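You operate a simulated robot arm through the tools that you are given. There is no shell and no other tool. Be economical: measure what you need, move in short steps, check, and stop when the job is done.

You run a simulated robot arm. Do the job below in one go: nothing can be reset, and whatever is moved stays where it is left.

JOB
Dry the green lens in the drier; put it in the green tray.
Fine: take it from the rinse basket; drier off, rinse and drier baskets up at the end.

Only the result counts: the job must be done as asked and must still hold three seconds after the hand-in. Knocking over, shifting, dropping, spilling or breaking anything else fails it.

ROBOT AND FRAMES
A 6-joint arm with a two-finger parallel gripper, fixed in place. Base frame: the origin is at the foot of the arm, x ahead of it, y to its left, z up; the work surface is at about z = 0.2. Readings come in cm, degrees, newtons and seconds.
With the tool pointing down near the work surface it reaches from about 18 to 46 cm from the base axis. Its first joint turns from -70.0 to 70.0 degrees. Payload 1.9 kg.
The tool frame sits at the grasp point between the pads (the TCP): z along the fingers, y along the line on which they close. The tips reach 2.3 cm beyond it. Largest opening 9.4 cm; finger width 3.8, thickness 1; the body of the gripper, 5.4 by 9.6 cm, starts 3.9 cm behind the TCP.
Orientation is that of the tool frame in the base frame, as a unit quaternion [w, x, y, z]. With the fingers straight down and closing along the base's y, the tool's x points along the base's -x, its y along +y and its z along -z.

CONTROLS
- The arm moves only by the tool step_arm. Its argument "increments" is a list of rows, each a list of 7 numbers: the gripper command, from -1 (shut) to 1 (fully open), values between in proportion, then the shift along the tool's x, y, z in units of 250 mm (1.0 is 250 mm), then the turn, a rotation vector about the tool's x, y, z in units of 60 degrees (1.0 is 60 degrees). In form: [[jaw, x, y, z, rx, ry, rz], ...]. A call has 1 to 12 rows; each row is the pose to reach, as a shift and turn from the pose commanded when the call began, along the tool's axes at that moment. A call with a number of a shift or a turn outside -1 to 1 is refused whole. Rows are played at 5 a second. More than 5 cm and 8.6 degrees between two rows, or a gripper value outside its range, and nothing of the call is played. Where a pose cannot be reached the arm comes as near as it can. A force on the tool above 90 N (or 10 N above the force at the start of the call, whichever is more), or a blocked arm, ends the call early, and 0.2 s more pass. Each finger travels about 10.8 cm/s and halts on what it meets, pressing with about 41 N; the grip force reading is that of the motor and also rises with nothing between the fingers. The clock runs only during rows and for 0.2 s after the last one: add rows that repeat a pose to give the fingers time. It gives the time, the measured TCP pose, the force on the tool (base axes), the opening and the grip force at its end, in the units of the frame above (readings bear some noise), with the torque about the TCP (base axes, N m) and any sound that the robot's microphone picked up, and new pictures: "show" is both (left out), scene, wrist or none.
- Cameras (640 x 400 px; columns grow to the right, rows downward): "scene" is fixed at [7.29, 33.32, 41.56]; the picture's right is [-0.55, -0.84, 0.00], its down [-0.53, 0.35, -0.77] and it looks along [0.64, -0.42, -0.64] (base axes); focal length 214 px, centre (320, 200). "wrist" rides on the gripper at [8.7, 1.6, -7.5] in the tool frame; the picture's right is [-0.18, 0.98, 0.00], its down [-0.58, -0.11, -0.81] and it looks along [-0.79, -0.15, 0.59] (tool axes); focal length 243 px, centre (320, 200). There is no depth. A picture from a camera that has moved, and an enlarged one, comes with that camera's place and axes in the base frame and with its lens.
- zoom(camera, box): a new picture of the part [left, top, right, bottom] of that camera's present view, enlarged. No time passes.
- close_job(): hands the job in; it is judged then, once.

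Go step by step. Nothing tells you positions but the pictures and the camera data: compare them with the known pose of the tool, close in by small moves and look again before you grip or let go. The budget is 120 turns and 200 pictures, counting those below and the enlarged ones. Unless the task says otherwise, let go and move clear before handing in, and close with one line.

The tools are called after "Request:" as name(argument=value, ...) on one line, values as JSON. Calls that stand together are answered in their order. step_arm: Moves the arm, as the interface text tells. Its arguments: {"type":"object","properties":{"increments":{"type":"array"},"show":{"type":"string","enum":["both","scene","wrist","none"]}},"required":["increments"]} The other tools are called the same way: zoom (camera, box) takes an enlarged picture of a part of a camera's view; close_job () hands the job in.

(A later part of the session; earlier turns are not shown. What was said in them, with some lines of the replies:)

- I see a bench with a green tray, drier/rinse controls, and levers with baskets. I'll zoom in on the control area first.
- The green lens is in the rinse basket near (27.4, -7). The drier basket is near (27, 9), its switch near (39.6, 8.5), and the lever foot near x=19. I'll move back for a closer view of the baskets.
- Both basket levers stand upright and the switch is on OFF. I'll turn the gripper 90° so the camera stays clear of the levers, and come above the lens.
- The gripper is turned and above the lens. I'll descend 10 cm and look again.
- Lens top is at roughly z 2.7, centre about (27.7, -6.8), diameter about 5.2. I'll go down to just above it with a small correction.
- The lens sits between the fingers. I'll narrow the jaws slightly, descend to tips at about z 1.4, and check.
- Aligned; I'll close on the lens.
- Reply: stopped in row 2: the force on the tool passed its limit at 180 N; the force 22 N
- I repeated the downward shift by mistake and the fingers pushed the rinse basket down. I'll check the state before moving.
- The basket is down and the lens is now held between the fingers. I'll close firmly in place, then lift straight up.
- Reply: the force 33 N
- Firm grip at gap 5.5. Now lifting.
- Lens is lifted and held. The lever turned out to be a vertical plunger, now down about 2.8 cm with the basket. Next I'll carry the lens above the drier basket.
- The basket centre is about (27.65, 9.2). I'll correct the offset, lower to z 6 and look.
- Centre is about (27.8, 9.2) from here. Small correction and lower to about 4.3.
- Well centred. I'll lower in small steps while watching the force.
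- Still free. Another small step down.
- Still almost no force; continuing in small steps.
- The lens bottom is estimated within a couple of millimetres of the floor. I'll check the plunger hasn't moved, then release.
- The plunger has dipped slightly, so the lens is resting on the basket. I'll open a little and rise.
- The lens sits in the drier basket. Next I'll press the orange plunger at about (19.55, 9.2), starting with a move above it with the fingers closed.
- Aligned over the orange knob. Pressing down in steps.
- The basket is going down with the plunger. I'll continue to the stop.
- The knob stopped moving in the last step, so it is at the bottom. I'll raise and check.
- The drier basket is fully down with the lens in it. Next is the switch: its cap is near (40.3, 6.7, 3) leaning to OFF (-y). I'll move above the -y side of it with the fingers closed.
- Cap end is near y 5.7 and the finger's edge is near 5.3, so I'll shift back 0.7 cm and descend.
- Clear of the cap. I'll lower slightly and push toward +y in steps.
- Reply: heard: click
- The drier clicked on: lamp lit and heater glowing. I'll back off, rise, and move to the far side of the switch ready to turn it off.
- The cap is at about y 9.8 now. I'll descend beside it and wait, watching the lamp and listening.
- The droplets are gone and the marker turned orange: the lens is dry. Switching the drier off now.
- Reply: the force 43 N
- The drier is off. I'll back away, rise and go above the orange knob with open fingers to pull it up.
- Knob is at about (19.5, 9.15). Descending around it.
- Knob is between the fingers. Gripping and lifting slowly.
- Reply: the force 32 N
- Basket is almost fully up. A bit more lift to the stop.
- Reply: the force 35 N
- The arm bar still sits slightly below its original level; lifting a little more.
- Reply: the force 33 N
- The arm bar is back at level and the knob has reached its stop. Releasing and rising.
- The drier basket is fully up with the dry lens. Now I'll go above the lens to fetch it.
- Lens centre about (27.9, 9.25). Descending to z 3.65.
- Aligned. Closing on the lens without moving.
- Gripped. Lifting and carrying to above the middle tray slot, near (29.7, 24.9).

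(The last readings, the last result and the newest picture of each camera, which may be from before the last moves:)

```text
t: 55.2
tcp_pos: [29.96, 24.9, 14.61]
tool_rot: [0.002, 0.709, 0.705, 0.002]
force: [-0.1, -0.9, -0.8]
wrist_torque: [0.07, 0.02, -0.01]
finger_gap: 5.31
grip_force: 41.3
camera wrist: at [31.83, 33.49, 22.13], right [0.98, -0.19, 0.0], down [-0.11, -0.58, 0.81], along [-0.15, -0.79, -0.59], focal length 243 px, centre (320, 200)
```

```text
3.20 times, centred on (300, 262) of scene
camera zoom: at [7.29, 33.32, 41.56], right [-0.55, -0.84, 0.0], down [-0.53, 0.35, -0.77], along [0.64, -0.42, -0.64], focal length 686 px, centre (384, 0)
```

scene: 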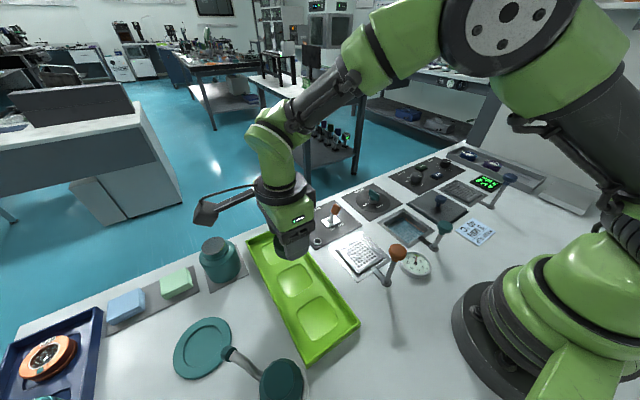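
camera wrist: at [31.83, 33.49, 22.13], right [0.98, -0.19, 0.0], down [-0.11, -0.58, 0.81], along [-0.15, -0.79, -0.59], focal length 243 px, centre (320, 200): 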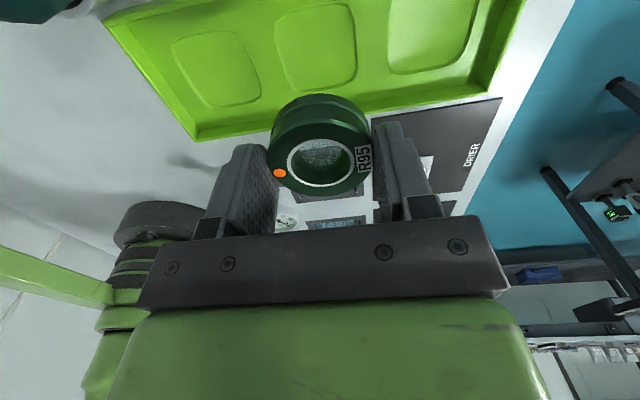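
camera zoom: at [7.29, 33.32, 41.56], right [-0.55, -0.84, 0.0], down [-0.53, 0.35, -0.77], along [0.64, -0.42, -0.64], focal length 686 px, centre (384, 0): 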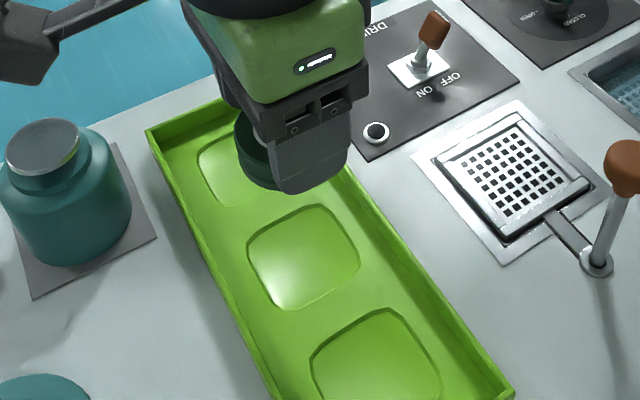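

Slot centre about (30.05, 25.1). Lowering to z 6.5 and looking.

Request:
step_arm(increments=[[-0.2, 0.008, 0.002, 0.1, 0, 0, 0], [-0.2, 0.008, 0.002, 0.2, 0, 0, 0], [-0.2, 0.008, 0.002, 0.32, 0, 0, 0], [-0.2, 0.008, 0.002, 0.32, 0, 0, 0]], show="wrist")

Request:
zoom(camera="scene", box=[200, 200, 400, 325])

Request:
zoom(camera="wrist", box=[120, 0, 520, 250])

```text
t: 56.2
tcp_pos: [29.84, 24.99, 6.64]
tool_rot: [0.001, 0.709, 0.706, 0.002]
force: [-0.9, 0.9, -0.1]
wrist_torque: [0.04, -0.02, 0.02]
finger_gap: 5.35
grip_force: 41.0
camera wrist: at [31.72, 33.64, 14.11], right [0.98, -0.19, 0.01], down [-0.11, -0.58, 0.81], along [-0.15, -0.79, -0.59], focal length 243 px, centre (320, 200)
```

wrist: 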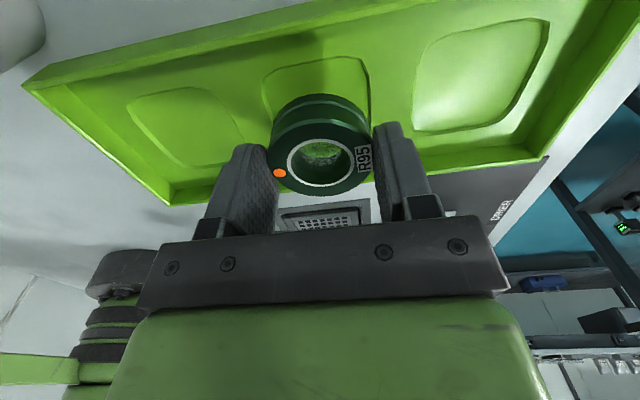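

```text
3.20 times, centred on (300, 262) of scene
camera zoom: at [7.29, 33.32, 41.56], right [-0.55, -0.84, 0.0], down [-0.53, 0.35, -0.77], along [0.64, -0.42, -0.64], focal length 686 px, centre (384, 0)
```

zoom: 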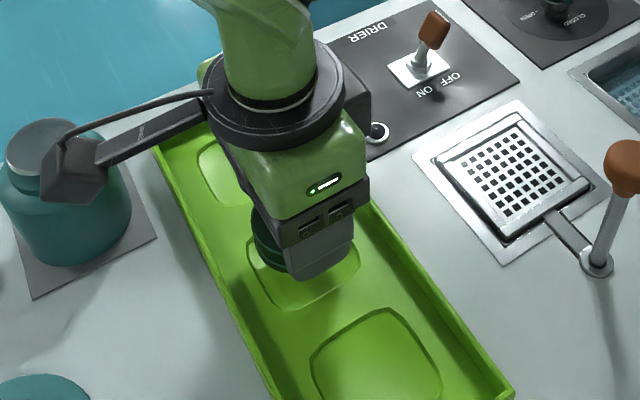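

```text
1.60 times, centred on (320, 125) of wrist
camera zoom: at [31.72, 33.64, 14.11], right [0.98, -0.19, 0.01], down [-0.11, -0.58, 0.81], along [-0.15, -0.79, -0.59], focal length 388 px, centre (320, 320)
```

zoom: 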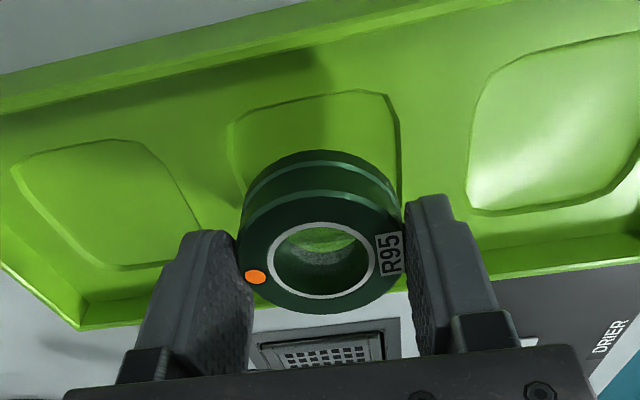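

Good. Small x correction and lowering to about 4.2.

Request:
step_arm(increments=[[-0.2, -0.003, 0.007, 0.04, 0, 0, 0], [-0.2, -0.003, 0.007, 0.07, 0, 0, 0], [-0.2, -0.003, 0.007, 0.096, 0, 0, 0], [-0.2, -0.003, 0.007, 0.096, 0, 0, 0]], show="wrist")

Request:
zoom(camera="scene", box=[246, 240, 342, 300])

Request:
zoom(camera="wrist", box=[160, 40, 448, 220])

```text
t: 57.2
tcp_pos: [30.01, 24.99, 4.19]
tool_rot: [0.002, 0.709, 0.706, 0.001]
force: [-0.5, 0.4, -0.4]
wrist_torque: [-0.01, 0.01, 0.01]
finger_gap: 5.35
grip_force: 41.0
camera wrist: at [31.93, 33.52, 11.74], right [0.98, -0.19, 0.0], down [-0.11, -0.58, 0.81], along [-0.15, -0.79, -0.59], focal length 243 px, centre (320, 200)
```

wrist: 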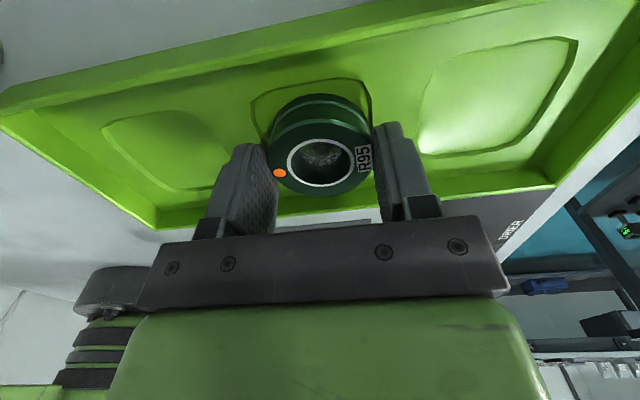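

```text
6.67 times, centred on (294, 270) of scene
camera zoom: at [7.29, 33.32, 41.56], right [-0.55, -0.84, 0.0], down [-0.53, 0.35, -0.77], along [0.64, -0.42, -0.64], focal length 1430 px, centre (493, -267)
```

zoom: 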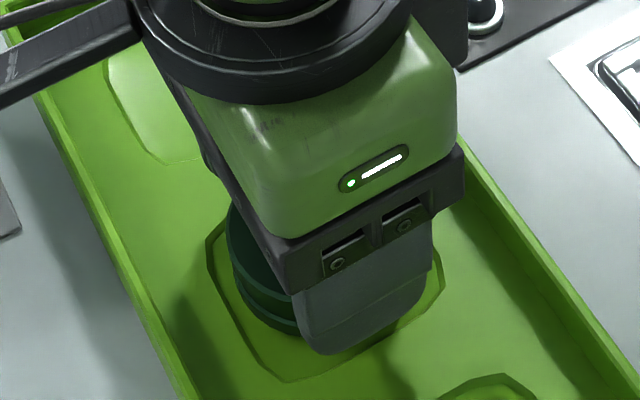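

```text
2.22 times, centred on (304, 130) of wrist
camera zoom: at [31.93, 33.52, 11.74], right [0.98, -0.19, 0.0], down [-0.11, -0.58, 0.81], along [-0.15, -0.79, -0.59], focal length 539 px, centre (356, 356)
```

zoom: 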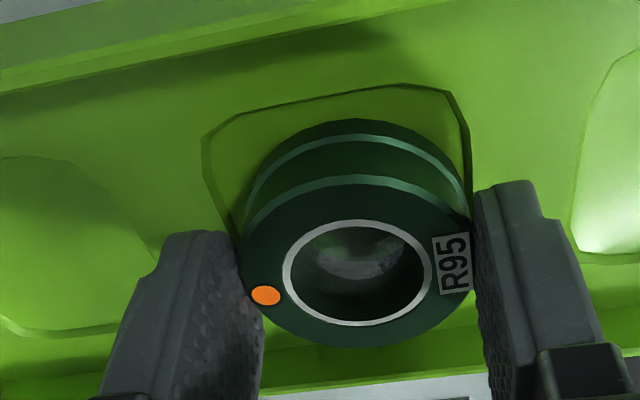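

Centred over the slot. Lowering in small steps.

Request:
step_arm(increments=[[-0.2, 0, 0, 0.01, 0, 0, 0], [-0.2, 0, 0, 0.016, 0, 0, 0], [-0.2, 0, 0, 0.016, 0, 0, 0]], show="none")

Request:
step_arm(increments=[[-0.2, 0, 0, 0.006, 0, 0, 0], [-0.2, 0, 0, 0.006, 0, 0, 0]], show="wrist")

Request:
zoom(camera="wrist", box=[160, 40, 448, 220])

```text
t: 58.0
tcp_pos: [30.07, 25.07, 3.84]
tool_rot: [0.002, 0.709, 0.705, 0.002]
force: [0.5, -1.1, 6.1]
wrist_torque: [-0.06, 0.19, 0.11]
finger_gap: 5.34
grip_force: 41.2
```

```text
t: 58.6
tcp_pos: [30.01, 24.95, 3.82]
tool_rot: [0.002, 0.708, 0.706, 0.004]
force: [-3.7, -5.4, 28.6]
wrist_torque: [-0.23, 0.32, -0.05]
finger_gap: 5.36
grip_force: 40.4
camera wrist: at [31.95, 33.61, 11.29], right [0.98, -0.19, 0.01], down [-0.12, -0.58, 0.8], along [-0.15, -0.79, -0.59], focal length 243 px, centre (320, 200)
```

wrist: 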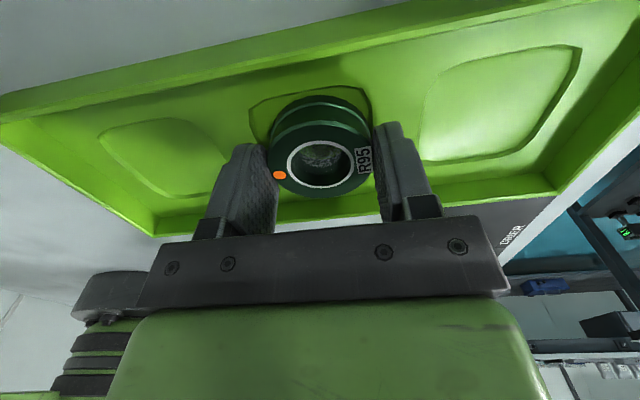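

```text
2.22 times, centred on (304, 130) of wrist
camera zoom: at [31.95, 33.61, 11.29], right [0.98, -0.19, 0.01], down [-0.12, -0.58, 0.8], along [-0.15, -0.79, -0.59], focal length 539 px, centre (356, 356)
```

zoom: 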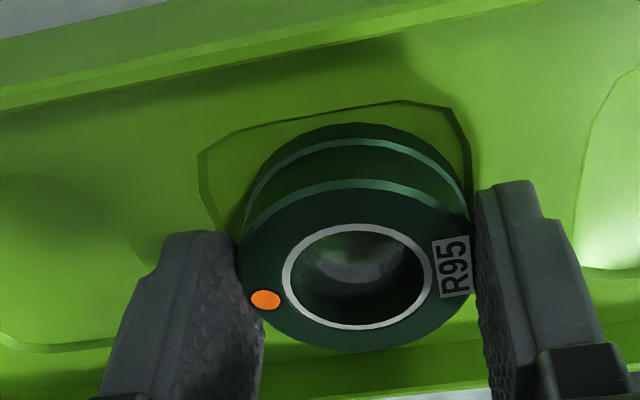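

Contact at z 3.8, but the lens sits slightly to the right in the slot. I'll raise 0.4, shift 0.25 cm in -x, and lower again.

Request:
step_arm(increments=[[-0.2, 0, 0, -0.016, 0, 0, 0], [-0.2, -0.002, -0.011, -0.016, 0, 0, 0], [-0.2, -0.002, -0.011, -0.006, 0, 0, 0], [-0.2, -0.002, -0.011, 0, 0, 0, 0], [-0.2, -0.002, -0.011, 0, 0, 0, 0]], show="none")

Request:
zoom(camera="wrist", box=[160, 40, 448, 220])

```text
t: 59.8
tcp_pos: [29.79, 24.94, 3.84]
tool_rot: [0.002, 0.708, 0.707, 0.002]
force: [-7.9, -2.4, 25.6]
wrist_torque: [-0.08, 0.49, 0.0]
finger_gap: 5.35
grip_force: 40.5
```

```text
2.22 times, centred on (304, 130) of wrist
camera zoom: at [31.72, 33.52, 11.27], right [0.98, -0.19, 0.01], down [-0.12, -0.58, 0.81], along [-0.15, -0.79, -0.59], focal length 539 px, centre (356, 356)
```

zoom: 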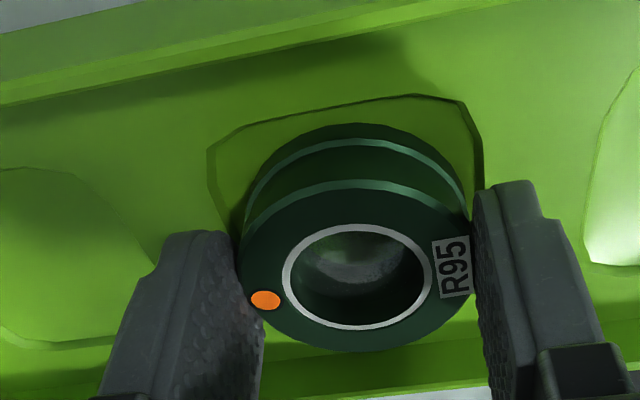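

It touches at the same height and is centred now, so it's resting in the slot. Easing up a touch, then releasing and rising.

Request:
step_arm(increments=[[-0.2, 0, 0, -0.004, 0, 0, 0], [0.2, 0, 0, -0.004, 0, 0, 0], [0.45, 0, 0, -0.004, 0, 0, 0], [0.45, 0, 0, -0.004, 0, 0, 0], [0.45, 0, 0, -0.06, 0, 0, 0], [0.45, 0, 0, -0.2, 0, 0, 0], [0.45, 0, 0, -0.36, 0, 0, 0], [0.45, 0, 0, -0.5, 0, 0, 0], [0.45, 0, 0, -0.5, 0, 0, 0]], show="both")

Request:
zoom(camera="wrist", box=[120, 0, 520, 250])

Request:
zoom(camera="scene", box=[246, 240, 342, 300])

```text
t: 61.8
tcp_pos: [29.72, 24.95, 16.15]
tool_rot: [0.002, 0.708, 0.706, 0.002]
force: [-0.4, 0.5, -0.1]
wrist_torque: [-0.01, 0.04, -0.01]
finger_gap: 6.82
grip_force: 0.1
camera wrist: at [31.57, 33.58, 23.68], right [0.98, -0.19, 0.0], down [-0.11, -0.58, 0.81], along [-0.15, -0.79, -0.59], focal length 243 px, centre (320, 200)
```

scene: 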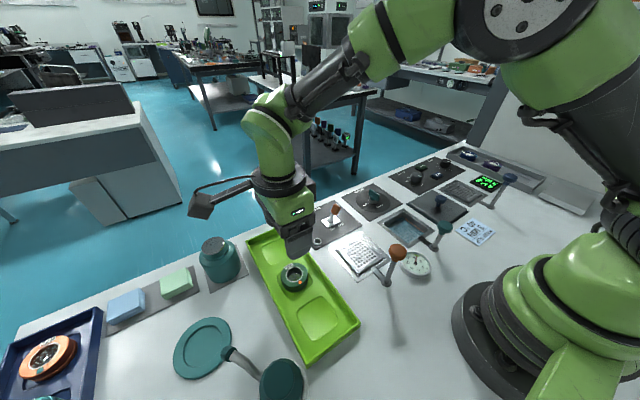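
wrist: 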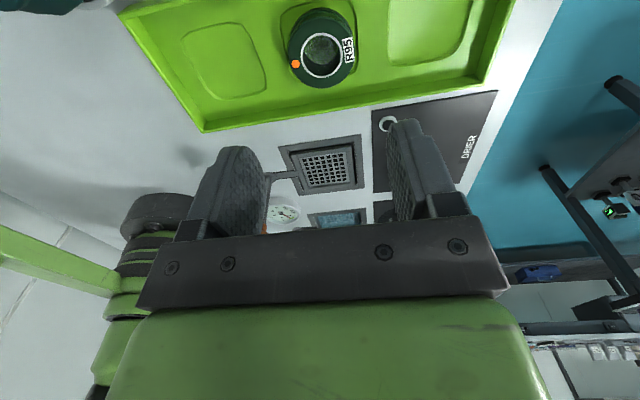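

```text
1.60 times, centred on (320, 125) of wrist
camera zoom: at [31.57, 33.58, 23.68], right [0.98, -0.19, 0.0], down [-0.11, -0.58, 0.81], along [-0.15, -0.79, -0.59], focal length 388 px, centre (320, 320)
```

zoom: 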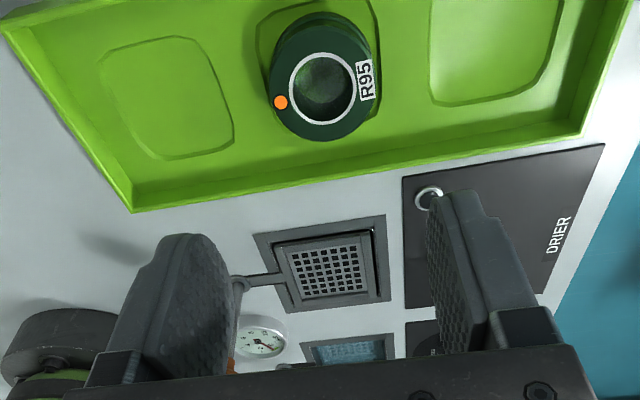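

```text
6.67 times, centred on (294, 270) of scene
camera zoom: at [7.29, 33.32, 41.56], right [-0.55, -0.84, 0.0], down [-0.53, 0.35, -0.77], along [0.64, -0.42, -0.64], focal length 1430 px, centre (493, -267)
```

zoom: 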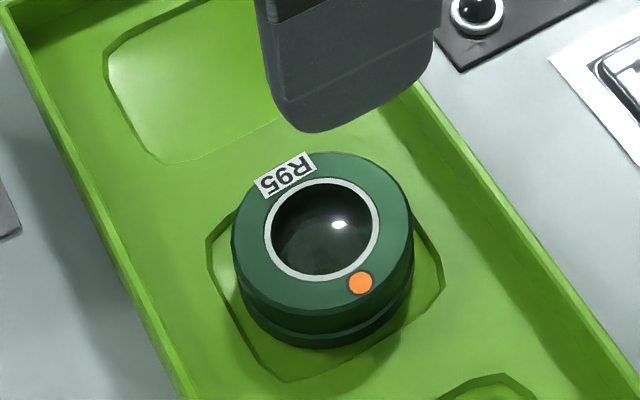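

The dry lens sits in the middle slot of the green tray. Now the rinse basket: I'll travel above its teal knob near (19.5, -6.7).

Request:
step_arm(increments=[[0.3, -0.12, -0.02, -0.08, 0, 0, 0], [0.3, -0.24, -0.04, -0.08, 0, 0, 0], [0.3, -0.36, -0.06, -0.08, 0, 0, 0], [0.3, -0.48, -0.08, -0.08, 0, 0, 0], [0.3, -0.64, -0.1, -0.08, 0, 0, 0], [0.3, -0.8, -0.16, -0.08, 0, 0, 0], [0.3, -0.96, -0.24, -0.08, 0, 0, 0]], show="none")

Request:
step_arm(increments=[[0.3, -0.15, -0.06, 0, 0, 0, 0], [0.3, -0.306, -0.16, 0, 0, 0, 0], [0.3, -0.306, -0.16, 0.1, 0, 0, 0], [0.3, -0.306, -0.16, 0.1, 0, 0, 0]], show="both")

Request:
zoom(camera="scene", box=[340, 170, 500, 270])

```text
t: 63.4
tcp_pos: [23.53, 0.84, 18.36]
tool_rot: [0.002, 0.708, 0.707, 0.002]
force: [0.0, 0.2, -0.1]
wrist_torque: [0.04, 0.0, 0.0]
finger_gap: 6.1
grip_force: 0.1
```

```text
t: 64.4
tcp_pos: [19.51, -6.69, 15.81]
tool_rot: [0.002, 0.708, 0.706, 0.002]
force: [0.1, 0.9, 0.9]
wrist_torque: [0.0, 0.02, -0.04]
finger_gap: 6.14
grip_force: 0.0
camera wrist: at [21.4, 1.92, 23.31], right [0.98, -0.19, 0.0], down [-0.11, -0.58, 0.81], along [-0.15, -0.79, -0.59], focal length 243 px, centre (320, 200)
```

scene: 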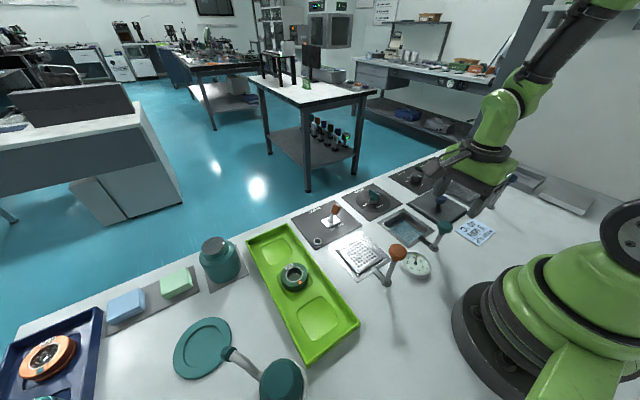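
wrist: 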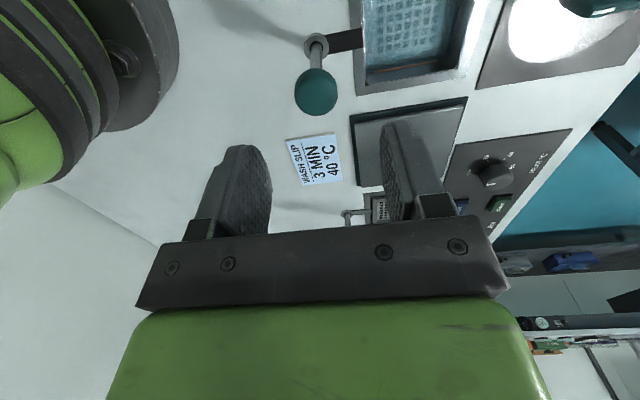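

```text
4.00 times, centred on (420, 220) of scene
camera zoom: at [7.29, 33.32, 41.56], right [-0.55, -0.84, 0.0], down [-0.53, 0.35, -0.77], along [0.64, -0.42, -0.64], focal length 858 px, centre (-80, 120)
```

zoom: 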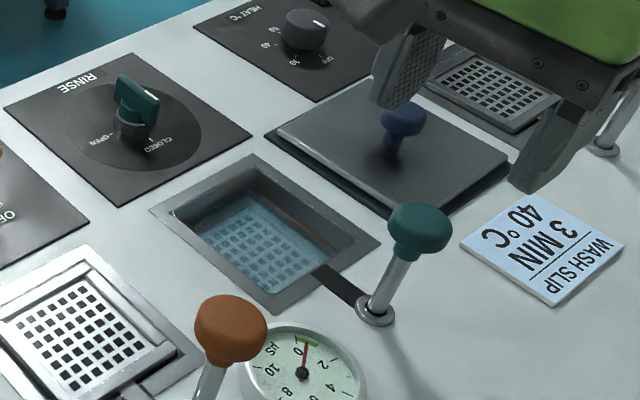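

Aligned with the teal knob (19.5, -6.85, 7.5). Descending around it.

Request:
step_arm(increments=[[0.3, -0.006, 0, 0.1, 0, 0, 0], [0.3, -0.006, 0, 0.2, 0, 0, 0], [0.3, -0.006, 0, 0.29, 0, 0, 0], [0.3, -0.006, 0, 0.33, 0, 0, 0], [0.3, -0.006, 0, 0.33, 0, 0, 0]], show="wrist")

```text
t: 65.6
tcp_pos: [19.6, -6.55, 7.55]
tool_rot: [0.002, 0.708, 0.706, 0.002]
force: [0.1, 0.1, -0.1]
wrist_torque: [0.0, -0.03, 0.0]
finger_gap: 6.1
grip_force: 0.1
camera wrist: at [21.57, 1.93, 15.0], right [0.98, -0.19, 0.01], down [-0.11, -0.58, 0.81], along [-0.15, -0.79, -0.59], focal length 243 px, centre (320, 200)
```

wrist: 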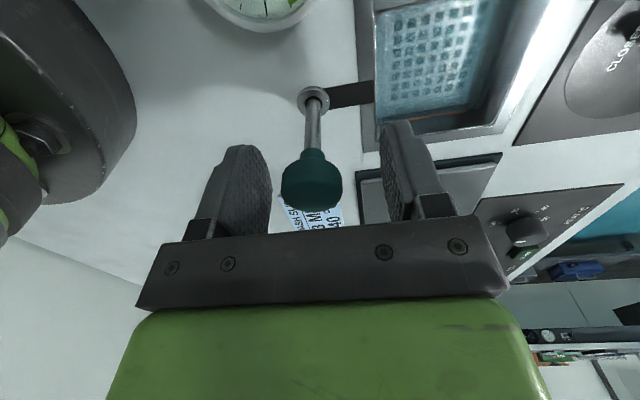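

Knob is between the fingers. Gripping and lifting.

Request:
step_arm(increments=[[-0.5, 0, -0.006, 0, 0, 0, 0], [-0.6, 0, -0.006, 0, 0, 0, 0], [-0.6, 0, -0.006, 0, 0, 0, 0], [-0.6, 0, -0.006, -0.03, 0, 0, 0], [-0.6, 0, -0.006, -0.06, 0, 0, 0], [-0.6, 0, -0.006, -0.09, 0, 0, 0], [-0.6, 0, -0.006, -0.11, 0, 0, 0], [-0.6, 0, -0.006, -0.11, 0, 0, 0]], show="none")

Request:
zoom(camera="scene", box=[340, 170, 500, 270])

```text
t: 67.4
tcp_pos: [19.33, -6.66, 10.28]
tool_rot: [-0.001, 0.709, 0.705, 0.0]
force: [-28.4, 8.2, -2.2]
wrist_torque: [-0.03, -0.04, -0.21]
finger_gap: 3.17
grip_force: 13.8
```

```text
4.00 times, centred on (420, 220) of scene
camera zoom: at [7.29, 33.32, 41.56], right [-0.55, -0.84, 0.0], down [-0.53, 0.35, -0.77], along [0.64, -0.42, -0.64], focal length 858 px, centre (-80, 120)
```

zoom: 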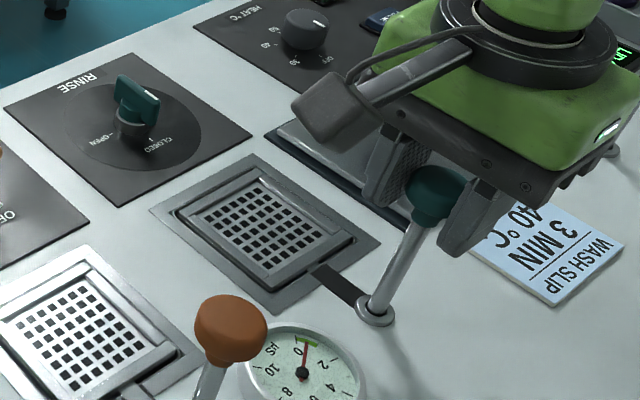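

Nearly up; the arm bar slot is still dark, so a little more lift is needed.

Request:
step_arm(increments=[[-0.6, 0, 0, -0.012, 0, 0, 0], [-0.6, 0, 0, -0.024, 0, 0, 0], [-0.6, 0, 0, -0.036, 0, 0, 0], [-0.6, 0, 0, -0.036, 0, 0, 0]], show="none")

Request:
zoom(camera="scene", box=[340, 170, 500, 270])

```text
t: 68.4
tcp_pos: [19.36, -6.67, 11.14]
tool_rot: [-0.001, 0.708, 0.706, 0.0]
force: [-27.6, -1.4, -11.4]
wrist_torque: [0.03, -0.05, -0.03]
finger_gap: 3.11
grip_force: 13.9
```

```text
4.00 times, centred on (420, 220) of scene
camera zoom: at [7.3, 33.32, 41.56], right [-0.55, -0.84, 0.0], down [-0.53, 0.35, -0.77], along [0.64, -0.42, -0.64], focal length 858 px, centre (-80, 120)
```

zoom: 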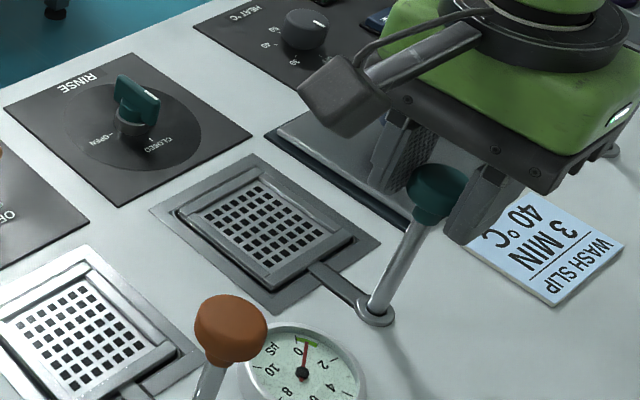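

The bar is level and the plunger has hit its stop. Releasing and rising clear.

Request:
step_arm(increments=[[0, 0, 0, 0, 0, 0, 0], [0.4, 0, 0, 0, 0, 0, 0], [0.4, 0, 0, 0, 0, 0, 0], [0.4, 0, 0, -0.15, 0, 0, 0], [0.4, 0, 0, -0.3, 0, 0, 0], [0.4, 0, 0, -0.4, 0, 0, 0], [0.4, 0, 0, -0.4, 0, 0, 0]], show="scene")

Request:
zoom(camera="scene", box=[240, 160, 480, 310])

```text
t: 70.0
tcp_pos: [19.22, -6.69, 21.2]
tool_rot: [0.001, 0.707, 0.707, 0.002]
force: [0.4, 0.0, 0.2]
wrist_torque: [-0.01, -0.04, 0.07]
finger_gap: 6.6
grip_force: 0.0
```

scene: 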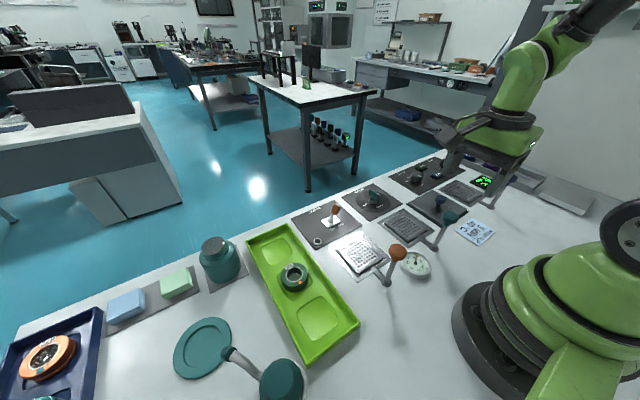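

```text
2.67 times, centred on (360, 235) of scene
camera zoom: at [7.29, 33.32, 41.56], right [-0.55, -0.84, 0.0], down [-0.53, 0.35, -0.77], along [0.64, -0.42, -0.64], focal length 572 px, centre (213, 107)
```

zoom: 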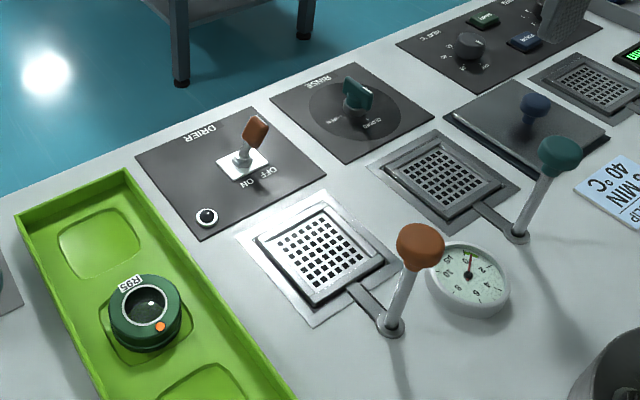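

Everything is as asked: the dry lens is in the green tray, the drier is off with its lamp out, both baskets are up, and the arm is clear. Handing in.

Request:
close_job()

```text
The job is handed in.
```

The green lens (R95) is dried and sitting in the middle slot of the green tray, with the drier off and the rinse and drier baskets both up; along the way I pushed the rinse basket down by mistake while gripping the lens (the tool force reached 180 N), then raised it again and saw no damage.
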